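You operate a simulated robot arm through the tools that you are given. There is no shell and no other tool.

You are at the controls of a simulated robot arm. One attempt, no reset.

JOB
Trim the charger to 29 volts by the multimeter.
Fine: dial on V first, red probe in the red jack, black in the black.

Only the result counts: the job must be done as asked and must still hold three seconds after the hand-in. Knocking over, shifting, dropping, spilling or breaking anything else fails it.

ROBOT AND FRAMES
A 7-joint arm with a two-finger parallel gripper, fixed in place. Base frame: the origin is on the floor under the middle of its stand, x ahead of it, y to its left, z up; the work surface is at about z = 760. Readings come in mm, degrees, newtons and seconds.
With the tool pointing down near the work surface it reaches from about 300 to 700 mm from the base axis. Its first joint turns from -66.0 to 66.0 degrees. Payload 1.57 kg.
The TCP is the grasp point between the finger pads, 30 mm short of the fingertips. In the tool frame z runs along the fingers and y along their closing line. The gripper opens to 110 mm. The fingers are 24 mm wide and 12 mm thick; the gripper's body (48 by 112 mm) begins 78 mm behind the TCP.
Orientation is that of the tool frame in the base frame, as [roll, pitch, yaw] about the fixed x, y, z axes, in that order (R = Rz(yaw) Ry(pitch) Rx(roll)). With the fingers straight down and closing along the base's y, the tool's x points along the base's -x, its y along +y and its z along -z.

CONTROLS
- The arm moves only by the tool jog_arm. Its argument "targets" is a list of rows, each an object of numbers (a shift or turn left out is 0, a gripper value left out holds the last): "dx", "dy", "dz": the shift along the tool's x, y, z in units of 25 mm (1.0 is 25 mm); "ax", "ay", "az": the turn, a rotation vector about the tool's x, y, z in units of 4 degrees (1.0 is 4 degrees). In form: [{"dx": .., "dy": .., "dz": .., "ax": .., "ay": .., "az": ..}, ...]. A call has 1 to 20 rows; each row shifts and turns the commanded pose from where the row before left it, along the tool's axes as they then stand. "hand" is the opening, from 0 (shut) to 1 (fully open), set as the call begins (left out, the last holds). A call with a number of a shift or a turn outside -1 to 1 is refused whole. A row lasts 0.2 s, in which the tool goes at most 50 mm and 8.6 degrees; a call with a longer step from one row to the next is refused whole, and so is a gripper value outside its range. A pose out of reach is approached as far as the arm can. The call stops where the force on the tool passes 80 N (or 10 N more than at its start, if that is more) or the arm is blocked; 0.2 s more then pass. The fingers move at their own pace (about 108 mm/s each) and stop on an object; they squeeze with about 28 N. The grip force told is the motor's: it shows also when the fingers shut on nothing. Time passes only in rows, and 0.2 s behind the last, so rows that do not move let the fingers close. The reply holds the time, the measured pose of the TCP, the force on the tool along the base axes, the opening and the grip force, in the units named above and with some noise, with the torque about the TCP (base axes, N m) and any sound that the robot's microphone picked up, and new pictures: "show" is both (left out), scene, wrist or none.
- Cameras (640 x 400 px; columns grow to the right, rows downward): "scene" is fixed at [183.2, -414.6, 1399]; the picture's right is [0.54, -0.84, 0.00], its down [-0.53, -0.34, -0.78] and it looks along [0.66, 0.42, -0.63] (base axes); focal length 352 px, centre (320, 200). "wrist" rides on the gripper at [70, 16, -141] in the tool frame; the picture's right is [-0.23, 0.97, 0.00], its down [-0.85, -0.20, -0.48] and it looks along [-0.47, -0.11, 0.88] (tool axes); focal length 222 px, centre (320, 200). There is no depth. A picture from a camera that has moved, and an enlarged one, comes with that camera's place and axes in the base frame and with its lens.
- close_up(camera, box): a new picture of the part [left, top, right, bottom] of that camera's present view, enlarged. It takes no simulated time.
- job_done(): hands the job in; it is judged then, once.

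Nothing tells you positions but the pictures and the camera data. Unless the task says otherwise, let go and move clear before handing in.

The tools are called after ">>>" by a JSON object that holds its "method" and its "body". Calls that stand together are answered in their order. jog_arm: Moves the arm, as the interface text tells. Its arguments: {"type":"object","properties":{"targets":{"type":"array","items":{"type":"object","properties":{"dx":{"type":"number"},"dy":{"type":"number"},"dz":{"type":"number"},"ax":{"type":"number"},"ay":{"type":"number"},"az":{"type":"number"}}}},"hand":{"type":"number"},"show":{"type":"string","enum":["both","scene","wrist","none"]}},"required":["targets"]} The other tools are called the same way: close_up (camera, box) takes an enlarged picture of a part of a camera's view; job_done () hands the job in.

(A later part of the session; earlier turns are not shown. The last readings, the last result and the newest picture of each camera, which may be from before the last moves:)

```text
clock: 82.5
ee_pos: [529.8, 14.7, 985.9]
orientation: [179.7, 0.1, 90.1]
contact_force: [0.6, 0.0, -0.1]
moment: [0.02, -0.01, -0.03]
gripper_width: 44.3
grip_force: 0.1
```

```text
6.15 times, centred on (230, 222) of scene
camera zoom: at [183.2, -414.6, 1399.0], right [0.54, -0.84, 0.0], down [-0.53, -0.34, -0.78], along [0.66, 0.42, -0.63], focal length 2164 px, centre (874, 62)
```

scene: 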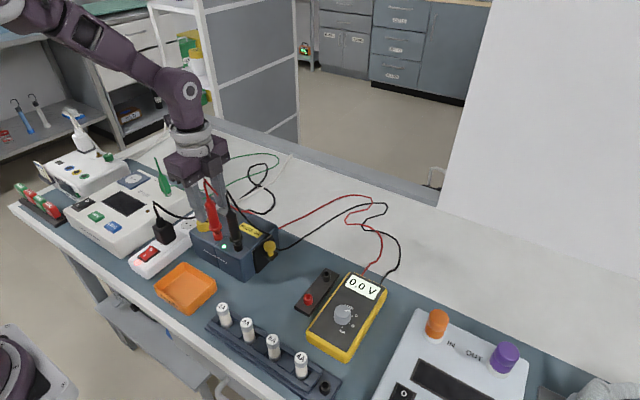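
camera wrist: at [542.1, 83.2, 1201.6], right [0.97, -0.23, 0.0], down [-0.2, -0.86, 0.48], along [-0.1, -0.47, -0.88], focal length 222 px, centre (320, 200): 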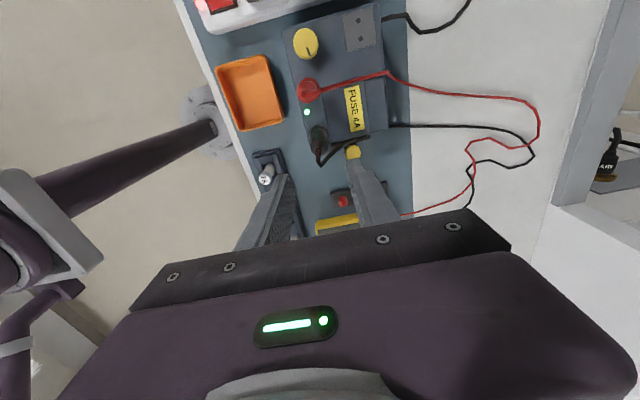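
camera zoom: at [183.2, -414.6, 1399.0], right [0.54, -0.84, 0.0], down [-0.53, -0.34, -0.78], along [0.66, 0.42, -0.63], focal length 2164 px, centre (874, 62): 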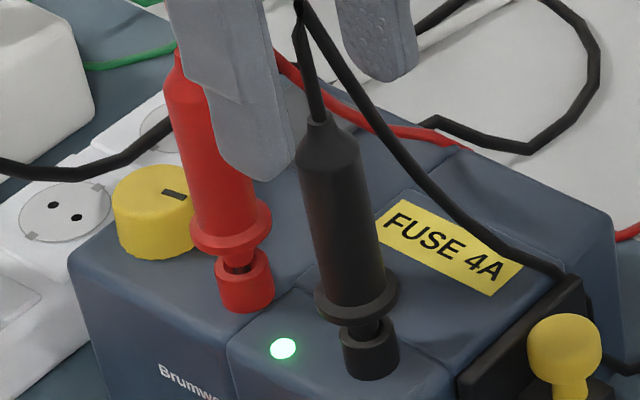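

In this view the black probe stands about 2.4 mm to -x of its jack's centre, while the tool axis is right on the jack. I'll lower and close here so the fingers pull the probe to centre.

>>> {"method": "jog_arm", "body": {"targets": [{"dz": 0.8}, {"dz": 0.65}, {"dz": 0}], "show": "none"}}

>>> {"method": "jog_arm", "body": {"targets": [{"dz": 0}, {"dz": 0}, {"dz": 0}, {"dz": 0}], "hand": 0, "show": "none"}}

>>> {"method": "close_up", "body": {"camera": "wrist", "box": [280, 110, 360, 200]}}

>>> {"method": "close_up", "body": {"camera": "scene", "box": [229, 234, 245, 250]}}

>>> {"method": "close_up", "body": {"camera": "scene", "box": [335, 265, 395, 310]}}

```text
clock: 83.3
ee_pos: [527.3, 13.1, 949.7]
orientation: [179.7, 0.1, 90.0]
contact_force: [0.4, 0.1, 1.0]
moment: [0.04, 0.02, 0.03]
gripper_width: 43.9
grip_force: 0.0
```

```text
clock: 84.3
ee_pos: [527.0, 14.3, 950.2]
orientation: [179.8, 0.0, 90.0]
contact_force: [-7.1, -0.5, 1.3]
moment: [-0.02, 0.61, 0.0]
gripper_width: 19.3
grip_force: 28.3
```

```text
4.44 times, centred on (320, 155) of wrist
camera zoom: at [542.7, 83.8, 1092.2], right [0.97, -0.23, 0.0], down [-0.2, -0.86, 0.48], along [-0.11, -0.47, -0.88], focal length 987 px, centre (320, 400)
```

zoom: 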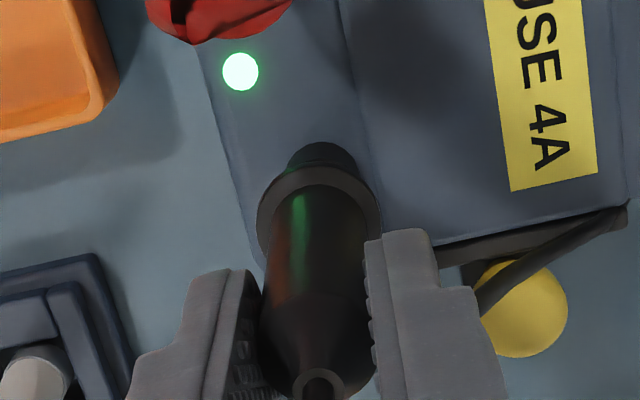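

```text
16.00 times, centred on (237, 242) of scene
camera zoom: at [183.0, -414.6, 1399.0], right [0.54, -0.84, 0.0], down [-0.53, -0.34, -0.78], along [0.66, 0.42, -0.63], focal length 5627 px, centre (1648, -472)
```

zoom: 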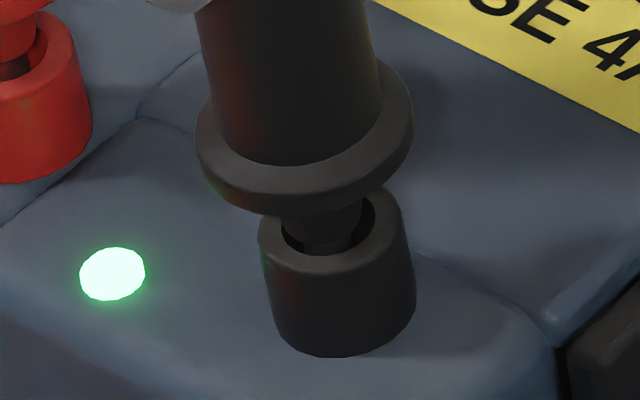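

```text
8.89 times, centred on (365, 288) of scene
camera zoom: at [183.0, -414.6, 1399.0], right [0.54, -0.84, 0.0], down [-0.53, -0.34, -0.78], along [0.66, 0.42, -0.63], focal length 3126 px, centre (-80, -578)
```

zoom: 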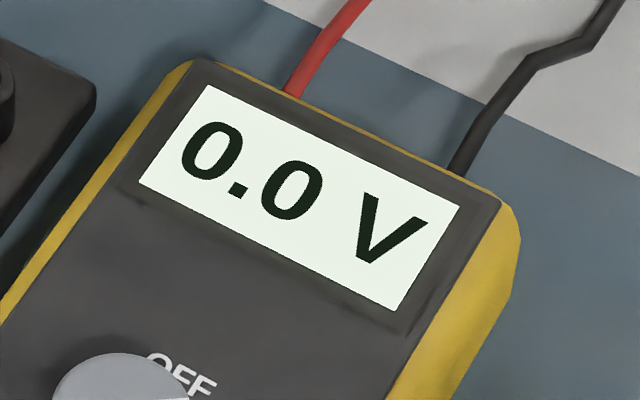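

The black probe resists being pulled toward +x. I'll lift it about 5 mm, sense the free play in x and y, and push down again on centre.

>>> {"method": "jog_arm", "body": {"targets": [{"dz": -0.1, "dy": -0.03}, {"dz": -0.1}, {"dz": 0}], "show": "none"}}

>>> {"method": "jog_arm", "body": {"targets": [{"dy": -0.06}, {"dz": 0}], "show": "none"}}

>>> {"method": "jog_arm", "body": {"targets": [{"dy": 0.12}, {"dz": 0}], "show": "none"}}

>>> {"method": "close_up", "body": {"camera": "scene", "box": [229, 234, 245, 250]}}

```text
clock: 85.1
ee_pos: [527.5, 13.6, 953.9]
orientation: [179.8, 0.1, 90.0]
contact_force: [1.2, 0.1, -0.4]
moment: [-0.01, -0.15, -0.02]
gripper_width: 19.3
grip_force: 28.0
```

```text
clock: 85.7
ee_pos: [526.2, 14.1, 955.3]
orientation: [179.6, 0.0, 90.0]
contact_force: [8.4, -0.8, -0.9]
moment: [-0.06, -0.77, -0.01]
gripper_width: 19.0
grip_force: 28.2
```

```text
clock: 86.3
ee_pos: [527.3, 14.3, 954.2]
orientation: [179.9, 0.0, 90.0]
contact_force: [-2.6, 0.2, 0.9]
moment: [0.04, 0.25, -0.01]
gripper_width: 19.7
grip_force: 28.2
```

```text
16.00 times, centred on (237, 242) of scene
camera zoom: at [183.1, -414.6, 1399.0], right [0.54, -0.84, 0.0], down [-0.53, -0.34, -0.78], along [0.66, 0.42, -0.63], focal length 5627 px, centre (1648, -472)
```

zoom: 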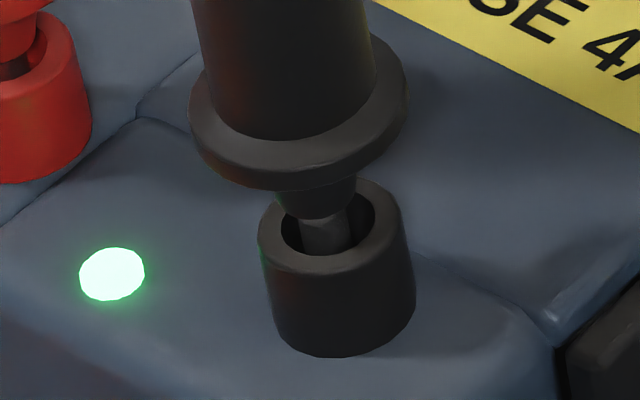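

Free play in x is about ±0.7 mm. I'll centre x and check y.

>>> {"method": "jog_arm", "body": {"targets": [{"dy": -0.04}, {"dz": 0}], "show": "none"}}

>>> {"method": "jog_arm", "body": {"targets": [{"dx": 0.06}, {"dz": 0}], "show": "none"}}

>>> {"method": "jog_arm", "body": {"targets": [{"dx": -0.12}, {"dz": 0}], "show": "none"}}

```text
clock: 86.9
ee_pos: [527.8, 14.6, 954.7]
orientation: [179.8, 0.0, 89.9]
contact_force: [0.8, -0.1, 0.3]
moment: [0.03, -0.12, -0.02]
gripper_width: 19.4
grip_force: 28.2
```

```text
clock: 87.5
ee_pos: [527.1, 14.5, 953.8]
orientation: [179.7, 0.1, 90.0]
contact_force: [2.9, -10.5, -1.8]
moment: [-0.74, 0.04, 0.0]
gripper_width: 19.3
grip_force: 28.3
```

```text
clock: 88.1
ee_pos: [524.9, 13.3, 952.9]
orientation: [179.9, -0.1, 90.0]
contact_force: [-1.3, 2.5, -0.3]
moment: [0.21, 0.11, 0.0]
gripper_width: 19.6
grip_force: 27.8
```

>>> {"method": "jog_arm", "body": {"targets": [{"dx": 0.038}, {"dz": 0}], "show": "none"}}

>>> {"method": "jog_arm", "body": {"targets": [{"dz": 0.06}, {"dz": 0.06}, {"dz": 0}], "show": "none"}}

>>> {"method": "jog_arm", "body": {"targets": [{"dz": 0.06}, {"dz": 0.06}, {"dz": 0}], "show": "none"}}

>>> {"method": "close_up", "body": {"camera": "scene", "box": [229, 234, 245, 250]}}

>>> {"method": "close_up", "body": {"camera": "scene", "box": [335, 265, 395, 310]}}

```text
clock: 88.7
ee_pos: [526.4, 14.1, 954.9]
orientation: [179.7, -0.2, 90.0]
contact_force: [-1.0, 3.1, -0.6]
moment: [0.28, 0.16, -0.01]
gripper_width: 19.5
grip_force: 28.2
```

```text
clock: 89.5
ee_pos: [528.1, 12.9, 951.3]
orientation: [179.7, 0.0, 90.0]
contact_force: [0.6, -1.0, 0.0]
moment: [-0.04, -0.11, 0.0]
gripper_width: 19.4
grip_force: 27.7
```

```text
clock: 90.3
ee_pos: [527.5, 13.8, 950.4]
orientation: [179.7, 0.1, 89.9]
contact_force: [-3.1, 2.7, 25.4]
moment: [0.13, 0.49, 0.0]
gripper_width: 19.4
grip_force: 27.9
```

```text
16.00 times, centred on (237, 242) of scene
camera zoom: at [182.7, -414.6, 1399.1], right [0.54, -0.84, 0.0], down [-0.53, -0.34, -0.78], along [0.66, 0.42, -0.63], focal length 5627 px, centre (1648, -472)
```

zoom: 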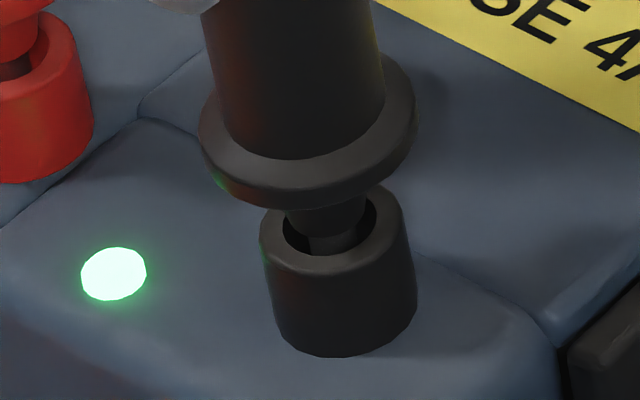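

```text
8.89 times, centred on (365, 288) of scene
camera zoom: at [182.7, -414.6, 1399.1], right [0.54, -0.84, 0.0], down [-0.53, -0.34, -0.78], along [0.66, 0.42, -0.63], focal length 3126 px, centre (-80, -578)
```

zoom: 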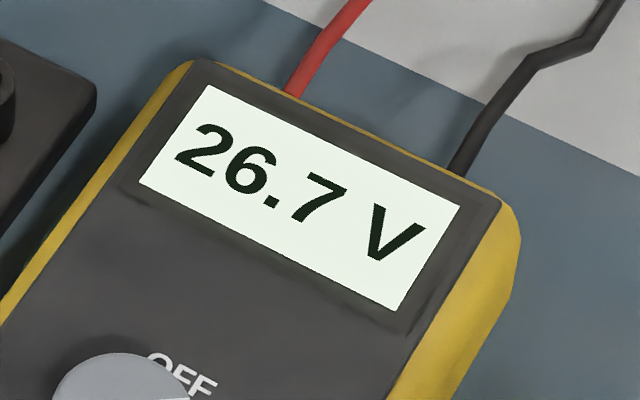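

The meter reads 26.7 V, so both probes make contact. I'll gently relax the push and release the black probe, watching that the reading holds.

>>> {"method": "jog_arm", "body": {"targets": [{"dz": -0.06}, {"dz": 0}], "show": "none"}}

>>> {"method": "close_up", "body": {"camera": "scene", "box": [335, 265, 395, 310]}}

```text
clock: 90.9
ee_pos: [527.6, 13.2, 949.7]
orientation: [179.8, 0.0, 90.0]
contact_force: [-0.1, -0.3, -1.9]
moment: [-0.05, 0.13, 0.02]
gripper_width: 19.4
grip_force: 27.9
```

```text
8.89 times, centred on (365, 288) of scene
camera zoom: at [183.2, -414.6, 1399.0], right [0.54, -0.84, 0.0], down [-0.53, -0.34, -0.78], along [0.66, 0.42, -0.63], focal length 3126 px, centre (-80, -578)
```

zoom: 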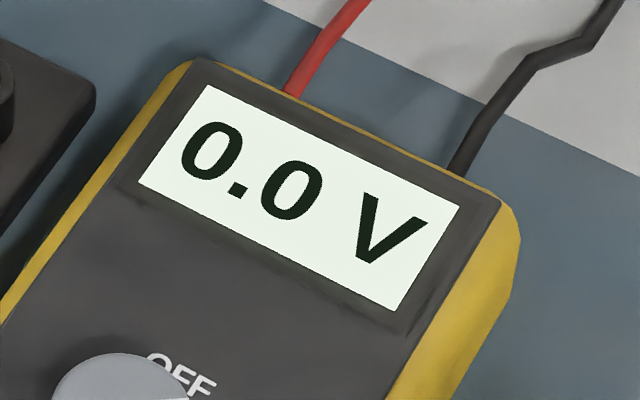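

The contact was lost when I relaxed, so contact needs the tip fully down. I'll press back down to regain it and then release under slight downward load, so the probe isn't lifted.

>>> {"method": "jog_arm", "body": {"targets": [{"dz": 0.03}, {"dz": 0}], "show": "none"}}

>>> {"method": "close_up", "body": {"camera": "scene", "box": [335, 265, 395, 310]}}

```text
clock: 91.5
ee_pos: [527.4, 13.1, 948.8]
orientation: [179.8, 0.0, 90.0]
contact_force: [-0.3, 1.0, -0.3]
moment: [0.01, -0.13, 0.01]
gripper_width: 19.4
grip_force: 28.4
```

```text
8.89 times, centred on (365, 288) of scene
camera zoom: at [183.2, -414.6, 1399.0], right [0.54, -0.84, 0.0], down [-0.53, -0.34, -0.78], along [0.66, 0.42, -0.63], focal length 3126 px, centre (-80, -578)
```

zoom: 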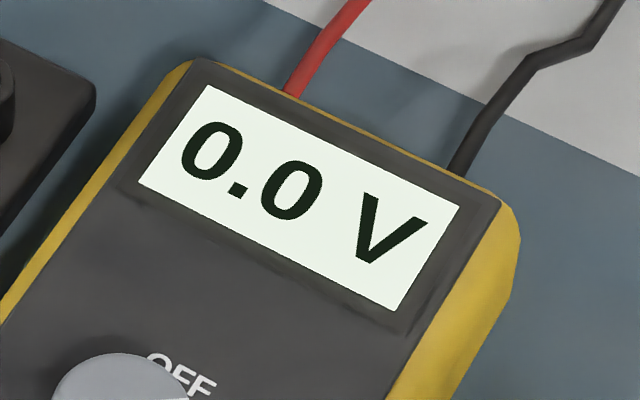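

>>> {"method": "jog_arm", "body": {"targets": [{"dz": 0.03}, {"dz": 0}], "show": "none"}}

>>> {"method": "close_up", "body": {"camera": "scene", "box": [335, 265, 395, 310]}}

>>> {"method": "close_up", "body": {"camera": "scene", "box": [229, 234, 245, 250]}}

```text
clock: 92.1
ee_pos: [527.2, 14.2, 948.7]
orientation: [179.7, -0.1, 89.9]
contact_force: [-1.1, 2.9, 13.9]
moment: [0.09, 0.39, 0.02]
gripper_width: 19.5
grip_force: 27.9
```

```text
8.89 times, centred on (365, 288) of scene
camera zoom: at [182.9, -414.5, 1399.1], right [0.54, -0.84, 0.0], down [-0.53, -0.34, -0.78], along [0.66, 0.42, -0.63], focal length 3126 px, centre (-80, -578)
```

zoom: 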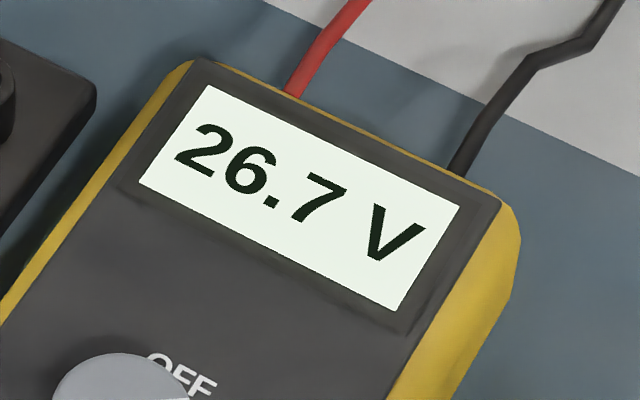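

```text
16.00 times, centred on (237, 242) of scene
camera zoom: at [182.9, -414.5, 1399.1], right [0.54, -0.84, 0.0], down [-0.53, -0.34, -0.78], along [0.66, 0.42, -0.63], focal length 5627 px, centre (1648, -472)
```

zoom: 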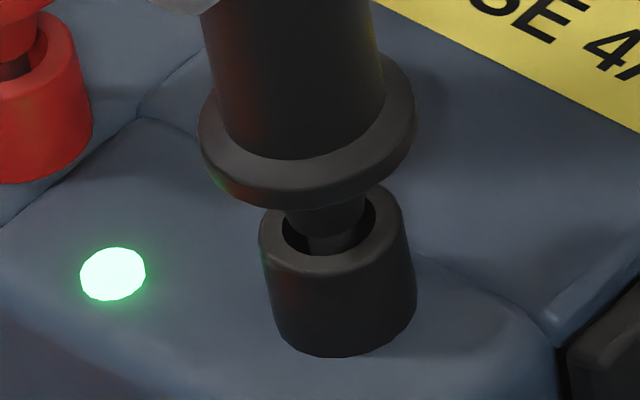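

With about 14 N of push the reading is back to 26.7 V. I'll open the fingers from this state so the probe stays down.

>>> {"method": "jog_arm", "body": {"targets": [{"dz": 0}, {"dz": 0}, {"dz": 0}, {"dz": 0}], "hand": 0.4, "show": "none"}}

>>> {"method": "close_up", "body": {"camera": "scene", "box": [335, 265, 395, 310]}}

>>> {"method": "close_up", "body": {"camera": "scene", "box": [229, 234, 245, 250]}}

>>> {"method": "close_up", "body": {"camera": "wrist", "box": [260, 110, 380, 220]}}

```text
clock: 93.1
ee_pos: [525.9, 13.4, 948.8]
orientation: [179.7, 0.0, 90.0]
contact_force: [-0.2, 0.6, 0.7]
moment: [-0.02, 0.02, -0.01]
gripper_width: 43.9
grip_force: 0.0
```

```text
8.89 times, centred on (365, 288) of scene
camera zoom: at [183.2, -414.6, 1399.0], right [0.54, -0.84, 0.0], down [-0.53, -0.34, -0.78], along [0.66, 0.42, -0.63], focal length 3126 px, centre (-80, -578)
```

zoom: 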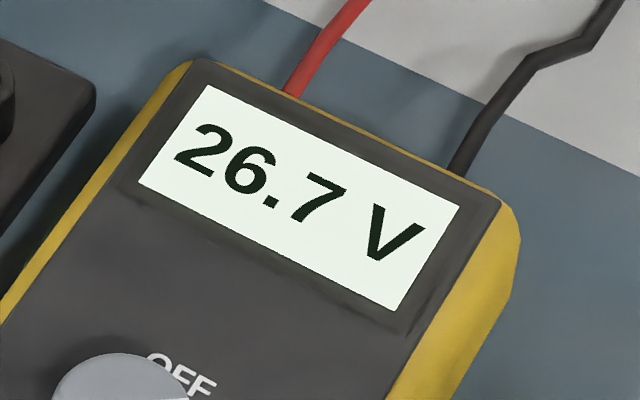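

```text
16.00 times, centred on (237, 242) of scene
camera zoom: at [183.2, -414.6, 1399.0], right [0.54, -0.84, 0.0], down [-0.53, -0.34, -0.78], along [0.66, 0.42, -0.63], focal length 5627 px, centre (1648, -472)
```

zoom: 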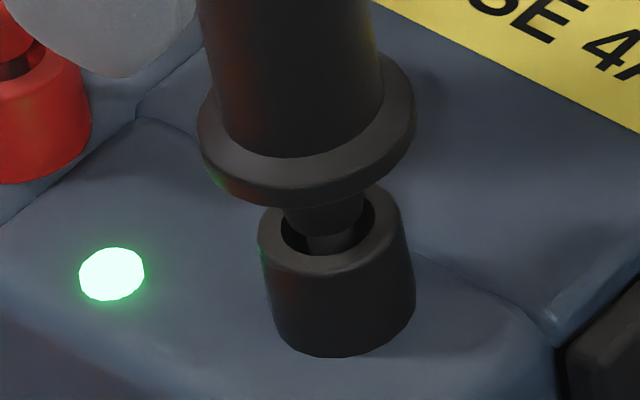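

```text
3.64 times, centred on (320, 165) of wrist
camera zoom: at [543.0, 83.5, 1090.9], right [0.97, -0.23, 0.0], down [-0.2, -0.86, 0.48], along [-0.1, -0.47, -0.88], focal length 808 px, centre (320, 327)
```

zoom: 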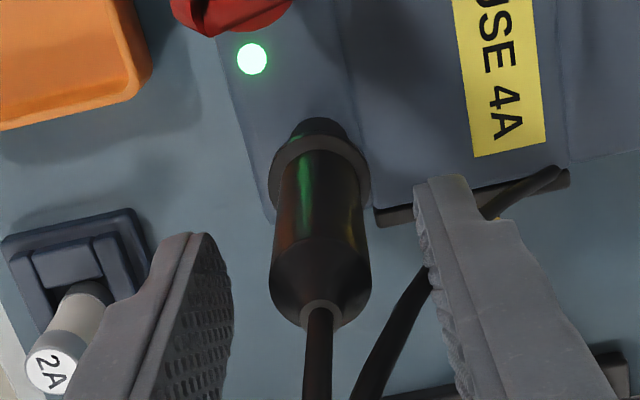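

The reading stays at 26.7 V with the black probe released. Now I'll rise clear and move over the yellow trim knob at about (535,122).

>>> {"method": "jog_arm", "body": {"targets": [{"dz": -0.4}, {"dz": -0.8}, {"dz": -1}, {"dz": -1}, {"dz": -1}, {"dz": -0.5}, {"dx": 0.88, "dy": 0.07}, {"dx": 0.88, "dy": 0.07}, {"dx": 0.88, "dy": 0.07}, {"dx": 0.88, "dy": 0.07}, {"dx": 0.84, "dy": 0.07}, {"dz": 0}], "hand": 0.45, "show": "both"}}

>>> {"method": "close_up", "body": {"camera": "scene", "box": [335, 265, 395, 310]}}

>>> {"method": "close_up", "body": {"camera": "wrist", "box": [260, 80, 400, 210]}}

```text
clock: 95.7
ee_pos: [536.1, 121.1, 1066.6]
orientation: [179.7, -0.1, 89.9]
contact_force: [-0.1, -0.4, 0.3]
moment: [-0.03, -0.04, -0.02]
gripper_width: 49.5
grip_force: 0.1
camera wrist: at [551.0, 192.6, 1209.7], right [0.97, -0.23, 0.0], down [-0.2, -0.86, 0.48], along [-0.1, -0.47, -0.88], focal length 222 px, centre (320, 200)
```

scene: 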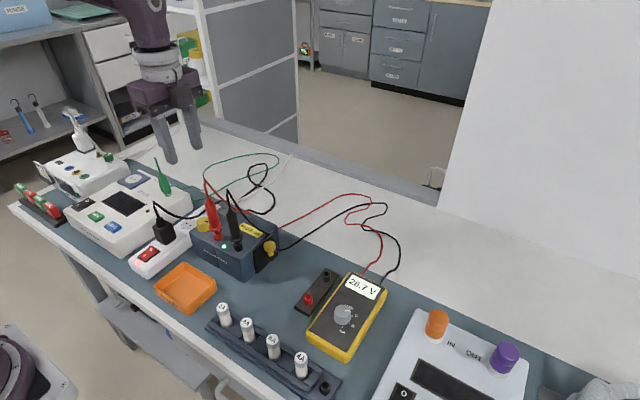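
wrist: 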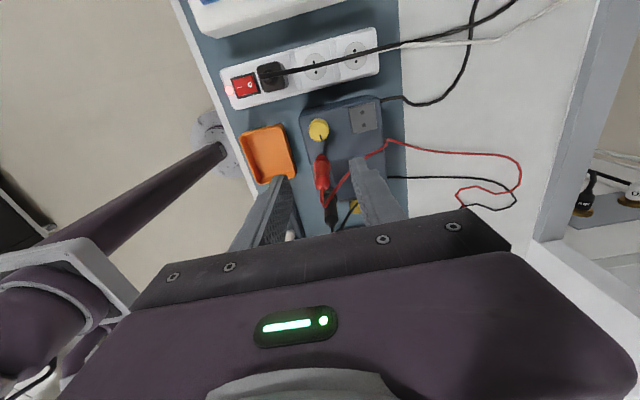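

```text
8.89 times, centred on (365, 288) of scene
camera zoom: at [183.2, -414.6, 1399.0], right [0.54, -0.84, 0.0], down [-0.53, -0.34, -0.78], along [0.66, 0.42, -0.63], focal length 3126 px, centre (-80, -578)
```

zoom: 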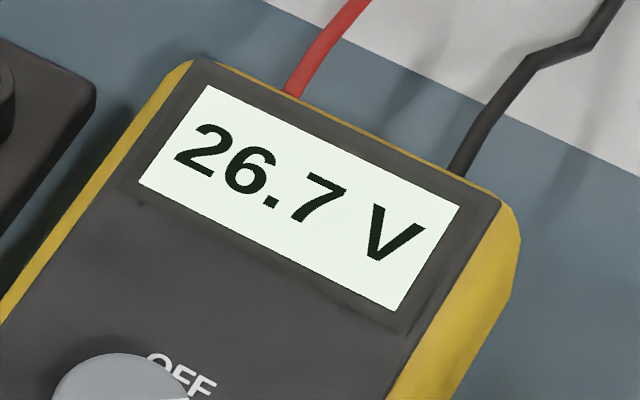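

```text
3.08 times, centred on (330, 145) of wrist
camera zoom: at [551.0, 192.6, 1209.7], right [0.97, -0.23, 0.0], down [-0.2, -0.86, 0.48], along [-0.1, -0.47, -0.88], focal length 684 px, centre (289, 369)
```

zoom: 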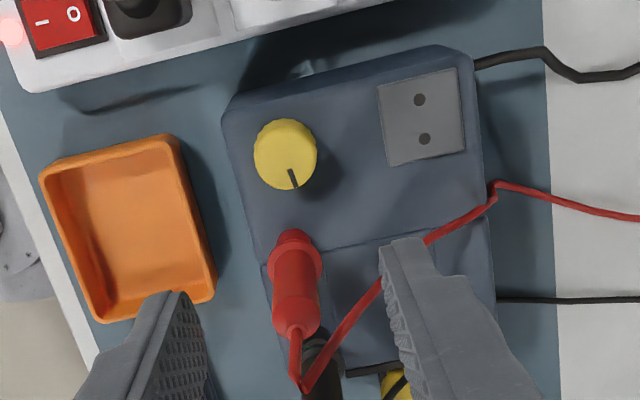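

The reading holds at 26.7 V. I'll centre over the knob (534,122.8) and descend to just above it.

>>> {"method": "jog_arm", "body": {"targets": [{"dx": 0.07, "dy": -0.07}, {"dz": 0.9}, {"dz": 0.9}, {"dz": 0.9}, {"dz": 0.9}, {"dz": 0.9}, {"dz": 0.9}, {"dz": 0}], "show": "wrist"}}

>>> {"method": "close_up", "body": {"camera": "wrist", "box": [260, 110, 380, 210]}}

>>> {"method": "close_up", "body": {"camera": "scene", "box": [170, 180, 250, 250]}}

```text
clock: 97.5
ee_pos: [535.5, 123.4, 930.1]
orientation: [179.7, 0.0, 90.0]
contact_force: [-0.1, -0.7, 0.2]
moment: [0.01, -0.01, -0.03]
gripper_width: 49.6
grip_force: 0.1
camera wrist: at [550.4, 194.8, 1073.5], right [0.97, -0.23, 0.0], down [-0.2, -0.86, 0.48], along [-0.1, -0.47, -0.88], focal length 222 px, centre (320, 200)
```

wrist: 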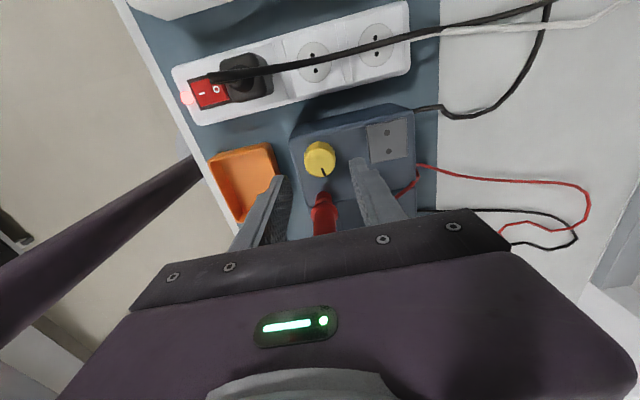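

```text
4.00 times, centred on (320, 160) of wrist
camera zoom: at [550.4, 194.8, 1073.5], right [0.97, -0.23, 0.0], down [-0.2, -0.86, 0.48], along [-0.1, -0.47, -0.88], focal length 888 px, centre (320, 360)
```

zoom: 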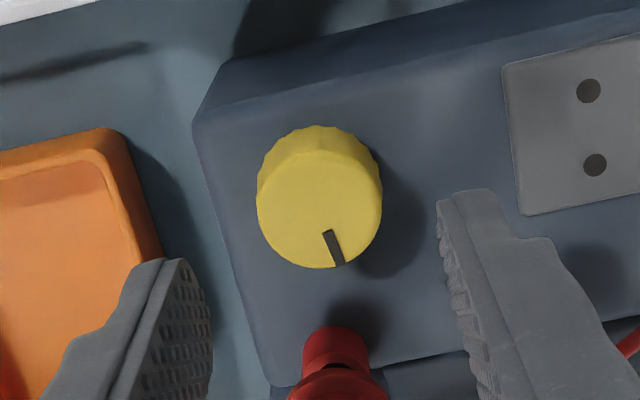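

```text
5.71 times, centred on (210, 215) of scene
camera zoom: at [183.2, -414.6, 1399.0], right [0.54, -0.84, 0.0], down [-0.53, -0.34, -0.78], along [0.66, 0.42, -0.63], focal length 2010 px, centre (949, 114)
```

zoom: 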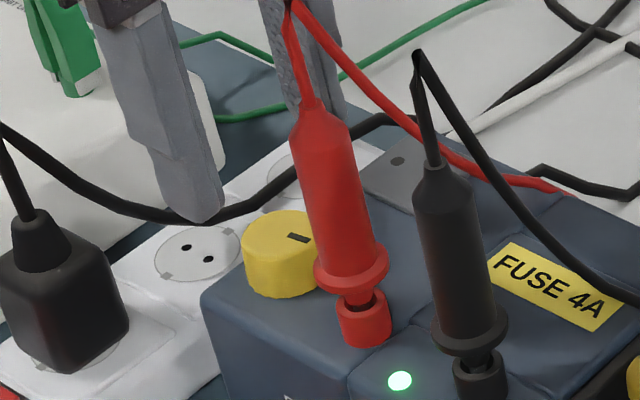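

The knob is centred within 1 mm. I'll make a small correction, descend to z about 885 (tips about 855), and check clearance before closing.

>>> {"method": "jog_arm", "body": {"targets": [{"dx": 0.025, "dy": -0.02, "dz": 0.6}, {"dz": 0.7}, {"dz": 0.5}, {"dz": 0}], "show": "none"}}

>>> {"method": "close_up", "body": {"camera": "wrist", "box": [260, 110, 380, 210]}}

>>> {"method": "close_up", "body": {"camera": "scene", "box": [170, 180, 250, 250]}}

```text
clock: 98.5
ee_pos: [534.6, 125.9, 886.5]
orientation: [179.7, 0.0, 90.0]
contact_force: [0.8, 0.1, 0.0]
moment: [-0.01, 0.03, 0.02]
gripper_width: 49.3
grip_force: 0.1
```

```text
4.00 times, centred on (320, 160) of wrist
camera zoom: at [550.2, 194.9, 1028.8], right [0.97, -0.23, 0.0], down [-0.2, -0.86, 0.48], along [-0.1, -0.47, -0.88], focal length 888 px, centre (320, 360)
```

zoom: 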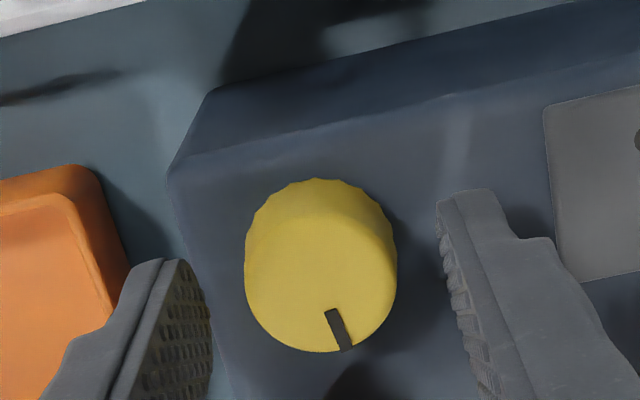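

```text
5.71 times, centred on (210, 215) of scene
camera zoom: at [183.2, -414.6, 1399.0], right [0.54, -0.84, 0.0], down [-0.53, -0.34, -0.78], along [0.66, 0.42, -0.63], focal length 2010 px, centre (949, 114)
```

zoom: 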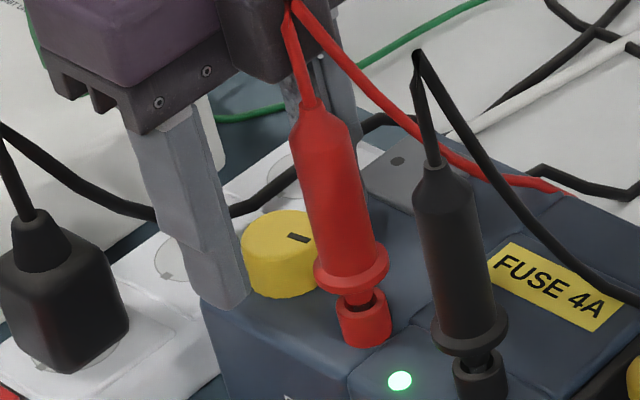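

The knob is well centred and the fingertips are beside it. I'll lower 2 mm and close gently.

>>> {"method": "jog_arm", "body": {"targets": [{"dz": 0.08, "dx": 0.02}, {"dz": 0}], "show": "none"}}

>>> {"method": "jog_arm", "body": {"targets": [{"dz": 0}, {"dz": 0}, {"dz": 0}, {"dz": 0}], "hand": 0, "show": "none"}}

>>> {"method": "close_up", "body": {"camera": "scene", "box": [335, 265, 395, 310]}}

>>> {"method": "close_up", "body": {"camera": "wrist", "box": [260, 110, 380, 210]}}

```text
clock: 99.1
ee_pos: [533.6, 125.6, 884.7]
orientation: [179.6, 0.0, 90.0]
contact_force: [-0.3, -0.3, -0.2]
moment: [0.02, 0.02, 0.02]
gripper_width: 49.3
grip_force: 0.1
```

```text
clock: 100.1
ee_pos: [533.9, 126.3, 884.7]
orientation: [179.7, 0.0, 90.1]
contact_force: [4.7, 0.6, -2.1]
moment: [0.06, -0.11, 0.0]
gripper_width: 30.5
grip_force: 40.1
```

```text
8.89 times, centred on (365, 288) of scene
camera zoom: at [183.4, -414.6, 1399.0], right [0.54, -0.84, 0.0], down [-0.53, -0.34, -0.78], along [0.66, 0.42, -0.63], focal length 3126 px, centre (-80, -578)
```

zoom: 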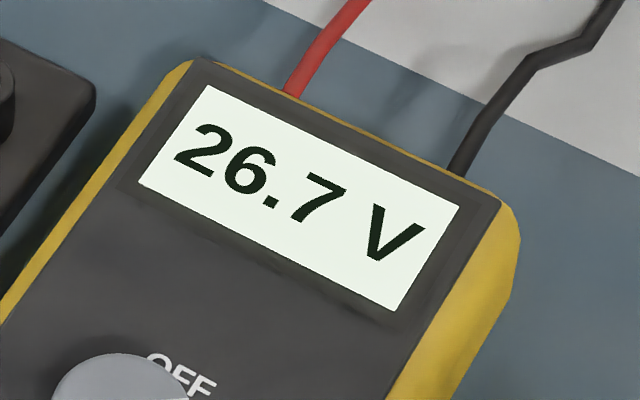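

```text
4.00 times, centred on (320, 160) of wrist
camera zoom: at [550.3, 195.6, 1026.8], right [0.97, -0.23, 0.0], down [-0.2, -0.86, 0.48], along [-0.1, -0.47, -0.88], focal length 888 px, centre (320, 360)
```

zoom: 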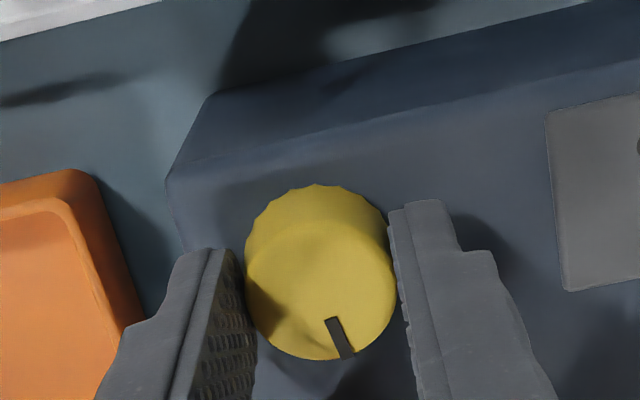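

The knob is gripped and the reading is still 26.7 V. I'll turn it 8° clockwise as a test.

>>> {"method": "jog_arm", "body": {"targets": [{"az": 0.5}, {"az": 0.5}, {"az": 0.5}, {"az": 0.5}, {"dz": 0}], "show": "none"}}

>>> {"method": "close_up", "body": {"camera": "scene", "box": [335, 265, 395, 310]}}

```text
clock: 101.3
ee_pos: [534.0, 126.8, 884.7]
orientation: [179.5, -0.2, 82.0]
contact_force: [7.9, 4.7, 13.9]
moment: [-0.06, -0.14, 0.03]
gripper_width: 30.3
grip_force: 39.9
```

```text
8.89 times, centred on (365, 288) of scene
camera zoom: at [183.2, -414.5, 1399.0], right [0.54, -0.84, 0.0], down [-0.53, -0.34, -0.78], along [0.66, 0.42, -0.63], focal length 3126 px, centre (-80, -578)
```

zoom: 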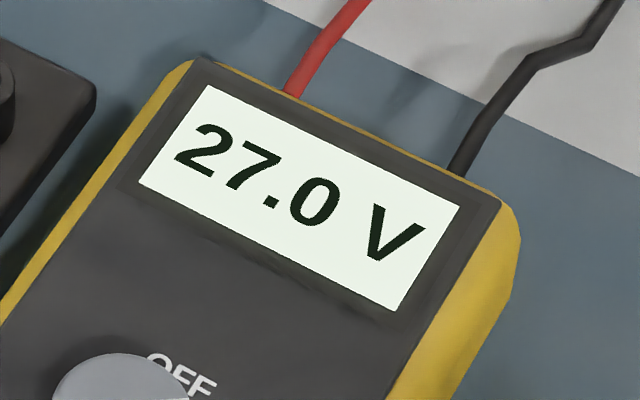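

8° gave +0.3 V, so clockwise raises it at about 0.04 V/deg. I'll relieve the side loads and continue another 16°.

>>> {"method": "jog_arm", "body": {"targets": [{"dy": 0.03, "dx": 0.02, "dz": -0.05}, {"az": 0.7}, {"az": 0.8}, {"az": 0.8}, {"az": 0.8}, {"az": 0.9}, {"dz": 0}], "show": "none"}}

>>> {"method": "close_up", "body": {"camera": "scene", "box": [335, 265, 395, 310]}}

>>> {"method": "close_up", "body": {"camera": "scene", "box": [170, 170, 260, 250]}}

```text
clock: 102.9
ee_pos: [535.6, 125.1, 885.7]
orientation: [179.9, 0.0, 65.9]
contact_force: [2.6, -8.9, -21.6]
moment: [-0.68, 0.18, 0.02]
gripper_width: 30.5
grip_force: 39.4
```

```text
8.89 times, centred on (365, 288) of scene
camera zoom: at [183.6, -414.7, 1398.9], right [0.54, -0.84, 0.0], down [-0.53, -0.34, -0.78], along [0.66, 0.42, -0.63], focal length 3126 px, centre (-80, -578)
```

zoom: 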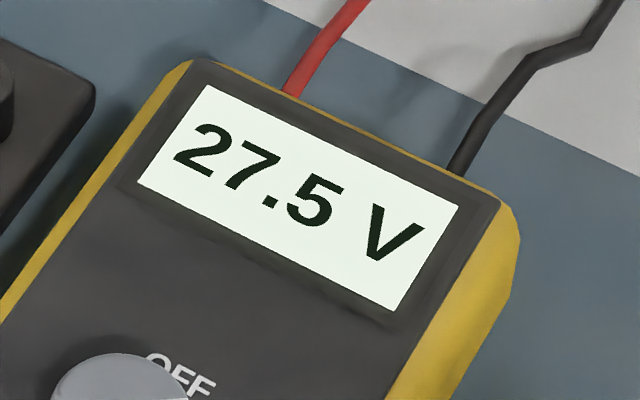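

```text
5.00 times, centred on (215, 210) of scene
camera zoom: at [183.6, -414.7, 1398.9], right [0.54, -0.84, 0.0], down [-0.53, -0.34, -0.78], along [0.66, 0.42, -0.63], focal length 1758 px, centre (845, 150)
```

zoom: 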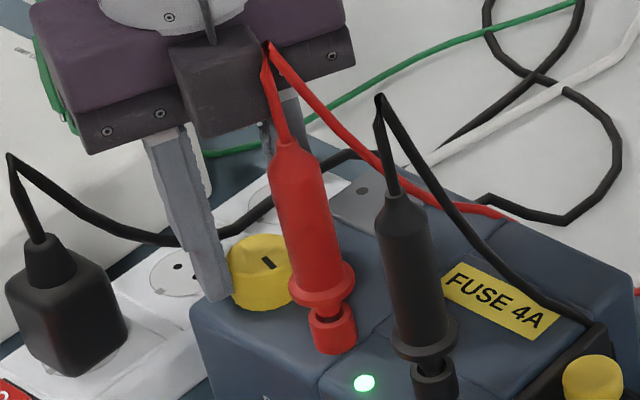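

Now 27.5 V at 24°, about 0.034 V/deg. I'll relax the vertical pull and side load, then continue 20° more, which swings the gripper's side box away from the red probe.

>>> {"method": "jog_arm", "body": {"targets": [{"dx": -0.03, "dy": 0.012, "dz": 0.03}, {"dz": 0}], "show": "none"}}

>>> {"method": "close_up", "body": {"camera": "scene", "box": [190, 160, 240, 220]}}

```text
clock: 103.5
ee_pos: [535.9, 126.3, 884.9]
orientation: [179.9, -0.1, 66.0]
contact_force: [-5.6, -6.0, -8.2]
moment: [-0.76, 0.61, 0.02]
gripper_width: 30.6
grip_force: 40.2
```

```text
6.67 times, centred on (215, 190) of scene
camera zoom: at [183.2, -414.7, 1399.0], right [0.54, -0.84, 0.0], down [-0.53, -0.34, -0.78], along [0.66, 0.42, -0.63], focal length 2344 px, centre (1020, 267)
```

zoom: 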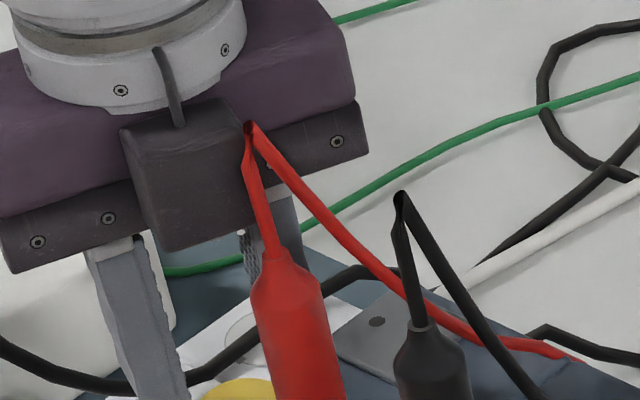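

The gripper's side box is adjacent to the red probe's top, and further clockwise rotation should move it clear. I'll continue 12° and check.

>>> {"method": "jog_arm", "body": {"targets": [{"az": 0.75}, {"az": 0.75}, {"az": 0.75}, {"az": 0.75}, {"dz": 0}], "show": "none"}}

>>> {"method": "close_up", "body": {"camera": "scene", "box": [335, 265, 395, 310]}}

>>> {"method": "close_up", "body": {"camera": "scene", "box": [180, 160, 250, 250]}}

```text
clock: 104.7
ee_pos: [535.5, 126.2, 883.8]
orientation: [179.9, -0.3, 54.0]
contact_force: [-4.7, 1.7, 4.8]
moment: [-0.21, 0.4, -0.01]
gripper_width: 30.7
grip_force: 39.8
```

```text
8.89 times, centred on (365, 288) of scene
camera zoom: at [183.0, -414.6, 1399.0], right [0.54, -0.84, 0.0], down [-0.53, -0.34, -0.78], along [0.66, 0.42, -0.63], focal length 3126 px, centre (-80, -578)
```

zoom: 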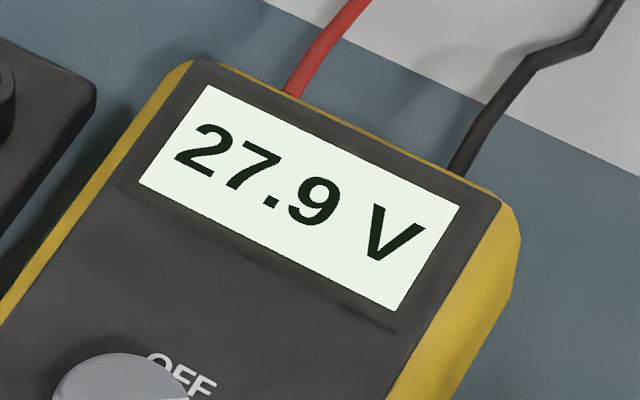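

```text
4.44 times, centred on (215, 205) of scene
camera zoom: at [183.0, -414.6, 1399.0], right [0.54, -0.84, 0.0], down [-0.53, -0.34, -0.78], along [0.66, 0.42, -0.63], focal length 1563 px, centre (787, 178)
```

zoom: 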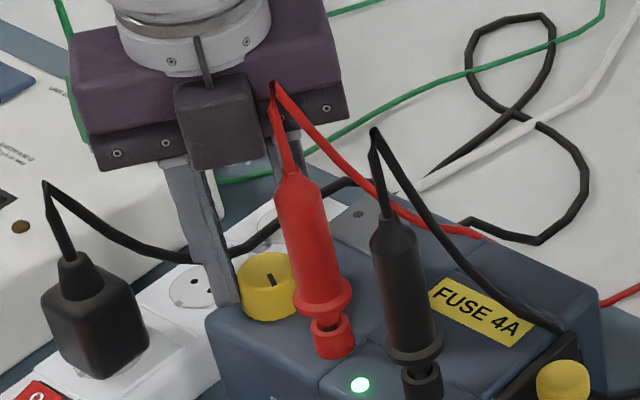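

27.9 V at 36°, and the box is clear now. I'll continue 18° more.

>>> {"method": "jog_arm", "body": {"targets": [{"az": 0.75}, {"az": 0.75}, {"az": 0.75}, {"az": 0.75}, {"az": 0.75}, {"az": 0.75}, {"dz": 0}], "show": "none"}}

>>> {"method": "close_up", "body": {"camera": "scene", "box": [335, 265, 395, 310]}}

>>> {"method": "close_up", "body": {"camera": "scene", "box": [180, 160, 250, 250]}}

```text
clock: 106.3
ee_pos: [535.2, 125.0, 885.4]
orientation: [179.9, -0.2, 36.0]
contact_force: [1.1, 4.7, 17.5]
moment: [0.02, 0.43, 0.0]
gripper_width: 30.7
grip_force: 39.9
```

```text
8.89 times, centred on (365, 288) of scene
camera zoom: at [182.9, -414.6, 1399.1], right [0.54, -0.84, 0.0], down [-0.53, -0.34, -0.78], along [0.66, 0.42, -0.63], focal length 3126 px, centre (-80, -578)
```

zoom: 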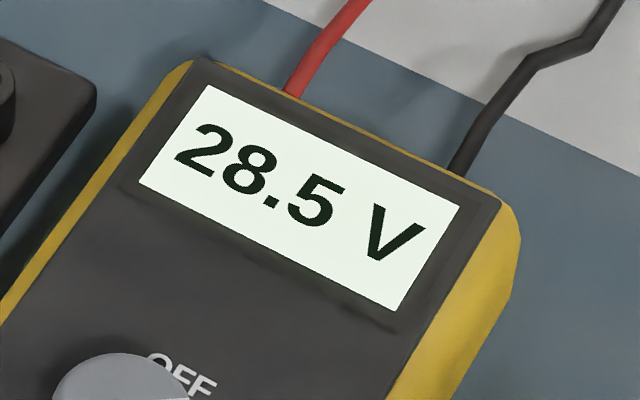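

```text
4.44 times, centred on (215, 205) of scene
camera zoom: at [182.9, -414.6, 1399.1], right [0.54, -0.84, 0.0], down [-0.53, -0.34, -0.78], along [0.66, 0.42, -0.63], focal length 1563 px, centre (787, 178)
```

zoom: 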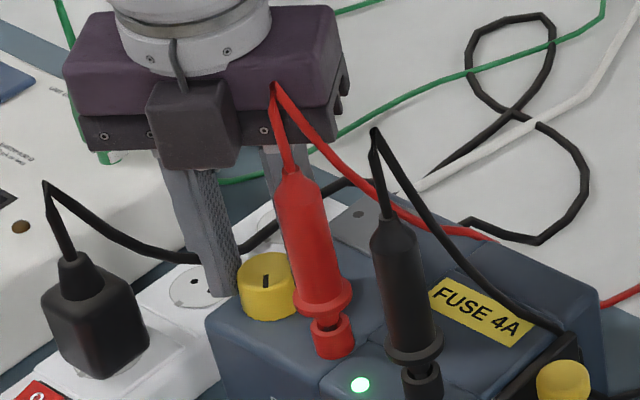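

28.5 V. About 15° more is needed, but the palm is getting near the red probe, so I'll release, lift, back-rotate 19°, and regrip.

>>> {"method": "jog_arm", "body": {"targets": [{"dz": 0}, {"dz": 0}, {"dz": 0}], "hand": 0.42, "show": "none"}}

>>> {"method": "close_up", "body": {"camera": "scene", "box": [335, 265, 395, 310]}}

>>> {"method": "jog_arm", "body": {"targets": [{"dz": -0.4}, {"dz": -0.6}, {"az": -0.8}, {"az": -0.8}, {"az": -0.8}, {"az": -0.8}, {"az": -0.8}, {"az": -0.8}, {"dz": 0}], "show": "none"}}

>>> {"method": "close_up", "body": {"camera": "scene", "box": [180, 160, 250, 250]}}

>>> {"method": "close_up", "body": {"camera": "wrist", "box": [250, 100, 390, 210]}}

```text
clock: 107.1
ee_pos: [535.3, 124.5, 883.7]
orientation: [179.9, -0.2, 36.0]
contact_force: [0.0, -0.3, 0.3]
moment: [-0.05, -0.01, -0.04]
gripper_width: 46.4
grip_force: 0.0
```

```text
8.89 times, centred on (365, 288) of scene
camera zoom: at [183.2, -414.6, 1399.0], right [0.54, -0.84, 0.0], down [-0.53, -0.34, -0.78], along [0.66, 0.42, -0.63], focal length 3126 px, centre (-80, -578)
```

zoom: 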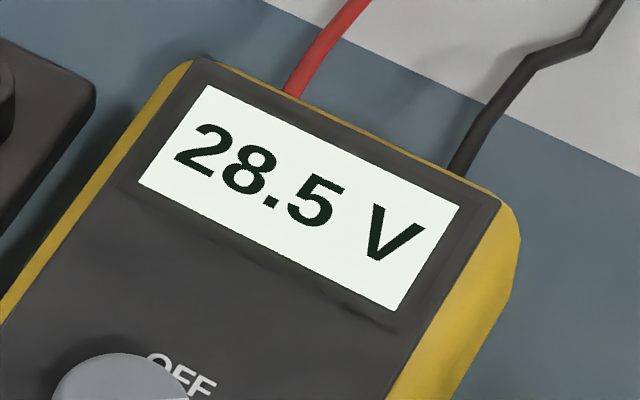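

```text
clock: 109.1
ee_pos: [535.4, 125.6, 908.3]
orientation: [179.9, -0.2, 55.3]
contact_force: [-0.4, -0.1, 0.7]
moment: [0.04, 0.05, 0.02]
gripper_width: 46.5
grip_force: 0.1
```

```text
4.44 times, centred on (215, 205) of scene
camera zoom: at [183.2, -414.6, 1399.0], right [0.54, -0.84, 0.0], down [-0.53, -0.34, -0.78], along [0.66, 0.42, -0.63], focal length 1563 px, centre (787, 178)
```

zoom: 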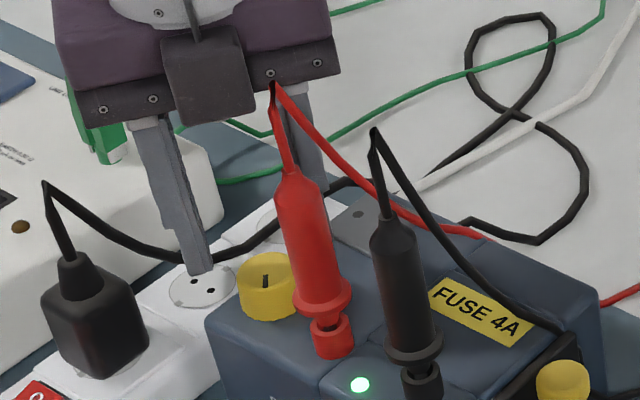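

```text
3.64 times, centred on (320, 155) of wrist
camera zoom: at [587.5, 173.6, 1051.6], right [0.67, -0.74, 0.0], down [-0.65, -0.59, 0.48], along [-0.35, -0.32, -0.88], focal length 808 px, centre (320, 364)
```

zoom: 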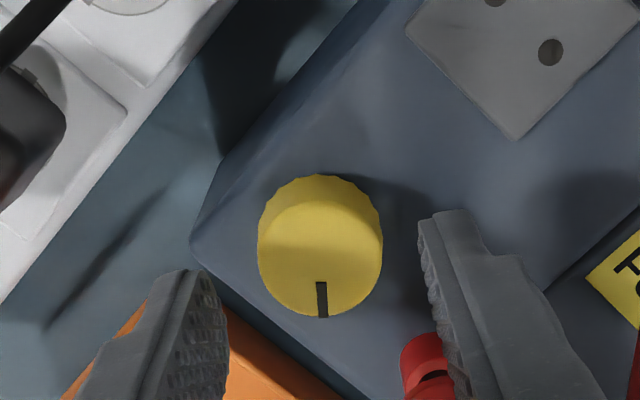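

The reading stays at 28.5 V with the knob released. I'll descend, regrip, and turn 12° more.

>>> {"method": "jog_arm", "body": {"targets": [{"dz": 0.5, "dy": -0.01}, {"dz": 0.44}, {"dz": 0}], "show": "none"}}

>>> {"method": "jog_arm", "body": {"targets": [{"dz": 0}, {"dz": 0}, {"dz": 0}, {"dz": 0}], "hand": 0, "show": "none"}}

>>> {"method": "jog_arm", "body": {"targets": [{"az": 0.75}, {"az": 0.75}, {"az": 0.75}, {"az": 0.75}, {"dz": 0}], "show": "none"}}

>>> {"method": "close_up", "body": {"camera": "scene", "box": [335, 265, 395, 310]}}

```text
clock: 109.9
ee_pos: [535.0, 125.0, 885.9]
orientation: [179.8, -0.2, 55.1]
contact_force: [-0.2, 0.8, -0.1]
moment: [0.01, 0.05, 0.01]
gripper_width: 46.2
grip_force: 0.1
```

```text
clock: 110.9
ee_pos: [534.6, 125.3, 885.7]
orientation: [179.8, -0.2, 55.1]
contact_force: [1.7, -0.4, -3.8]
moment: [0.13, -0.11, -0.02]
gripper_width: 30.3
grip_force: 39.3
```

```text
clock: 112.1
ee_pos: [535.0, 125.5, 885.9]
orientation: [179.7, -0.2, 43.2]
contact_force: [2.3, 4.4, -3.4]
moment: [-0.34, 0.17, 0.0]
gripper_width: 30.6
grip_force: 39.9
```

```text
8.89 times, centred on (365, 288) of scene
camera zoom: at [183.3, -414.5, 1399.0], right [0.54, -0.84, 0.0], down [-0.53, -0.34, -0.78], along [0.66, 0.42, -0.63], focal length 3126 px, centre (-80, -578)
```

zoom: 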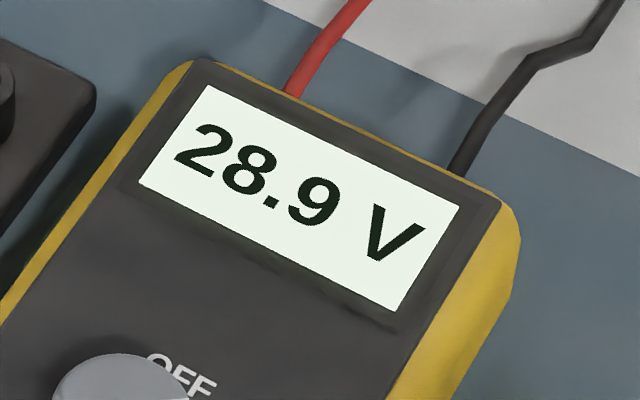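

28.9 V. I'll turn in 1° steps to find the switch to 29.0.

>>> {"method": "jog_arm", "body": {"targets": [{"az": 0.25}, {"dz": 0}], "show": "none"}}

>>> {"method": "close_up", "body": {"camera": "scene", "box": [335, 265, 395, 310]}}

>>> {"method": "jog_arm", "body": {"targets": [{"az": 0.25}, {"dz": 0}], "show": "none"}}

>>> {"method": "close_up", "body": {"camera": "scene", "box": [335, 265, 395, 310]}}

```text
clock: 112.7
ee_pos: [535.6, 124.8, 886.3]
orientation: [179.8, -0.2, 42.2]
contact_force: [0.5, 4.1, 1.0]
moment: [0.15, 0.07, -0.02]
gripper_width: 30.3
grip_force: 40.0
```

```text
8.89 times, centred on (365, 288) of scene
camera zoom: at [183.2, -414.5, 1399.0], right [0.54, -0.84, 0.0], down [-0.53, -0.34, -0.78], along [0.66, 0.42, -0.63], focal length 3126 px, centre (-80, -578)
```

zoom: 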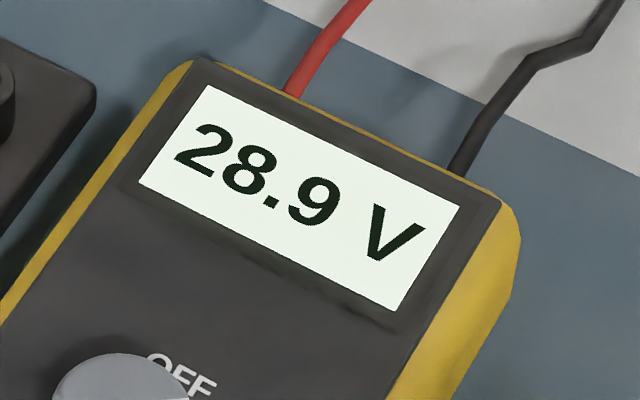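

```text
clock: 113.3
ee_pos: [534.9, 125.2, 886.6]
orientation: [179.8, -0.1, 41.2]
contact_force: [-0.5, 1.9, -5.5]
moment: [0.61, -0.49, 0.01]
gripper_width: 30.2
grip_force: 40.0
```

```text
8.89 times, centred on (365, 288) of scene
camera zoom: at [183.3, -414.6, 1399.0], right [0.54, -0.84, 0.0], down [-0.53, -0.34, -0.78], along [0.66, 0.42, -0.63], focal length 3126 px, centre (-80, -578)
```

zoom: 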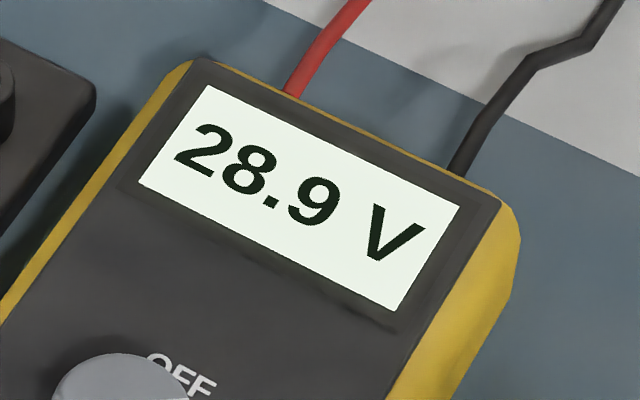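

Still 28.9 V, so I'll continue in 1° steps.

>>> {"method": "jog_arm", "body": {"targets": [{"az": 0.25}, {"dz": 0}], "show": "none"}}

>>> {"method": "close_up", "body": {"camera": "scene", "box": [335, 265, 395, 310]}}

>>> {"method": "jog_arm", "body": {"targets": [{"az": 0.25}, {"dz": 0}], "show": "none"}}

>>> {"method": "close_up", "body": {"camera": "scene", "box": [335, 265, 395, 310]}}

```text
clock: 113.9
ee_pos: [536.0, 124.5, 886.0]
orientation: [179.9, -0.1, 40.3]
contact_force: [-2.2, 1.1, -10.1]
moment: [0.39, -0.2, -0.01]
gripper_width: 30.6
grip_force: 40.3
```

```text
8.89 times, centred on (365, 288) of scene
camera zoom: at [183.3, -414.6, 1399.0], right [0.54, -0.84, 0.0], down [-0.53, -0.34, -0.78], along [0.66, 0.42, -0.63], focal length 3126 px, centre (-80, -578)
```

zoom: 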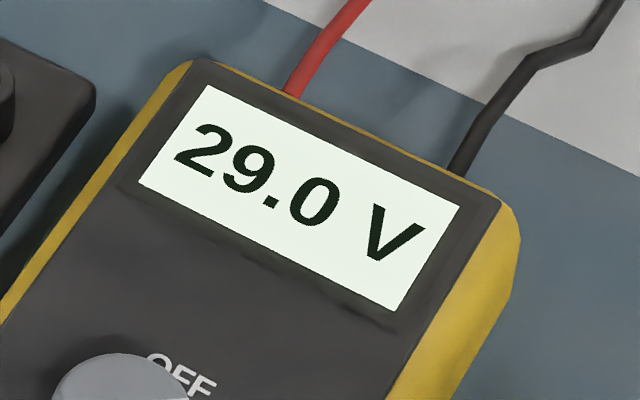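

```text
clock: 114.5
ee_pos: [535.1, 123.6, 886.3]
orientation: [179.9, 0.0, 39.3]
contact_force: [-4.2, -3.9, -17.6]
moment: [0.2, -0.16, 0.0]
gripper_width: 30.2
grip_force: 39.8
```

```text
8.89 times, centred on (365, 288) of scene
camera zoom: at [183.4, -414.6, 1399.0], right [0.54, -0.84, 0.0], down [-0.53, -0.34, -0.78], along [0.66, 0.42, -0.63], focal length 3126 px, centre (-80, -578)
```

zoom: 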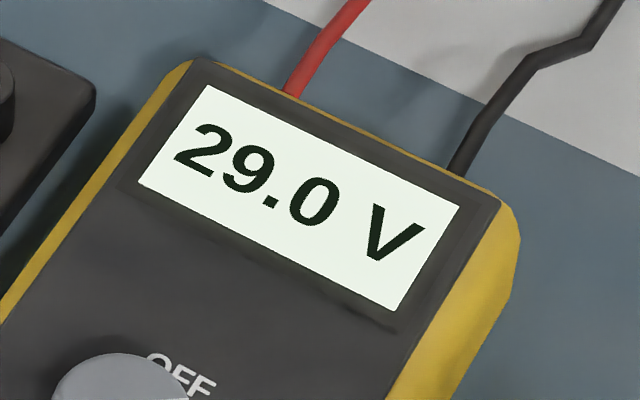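

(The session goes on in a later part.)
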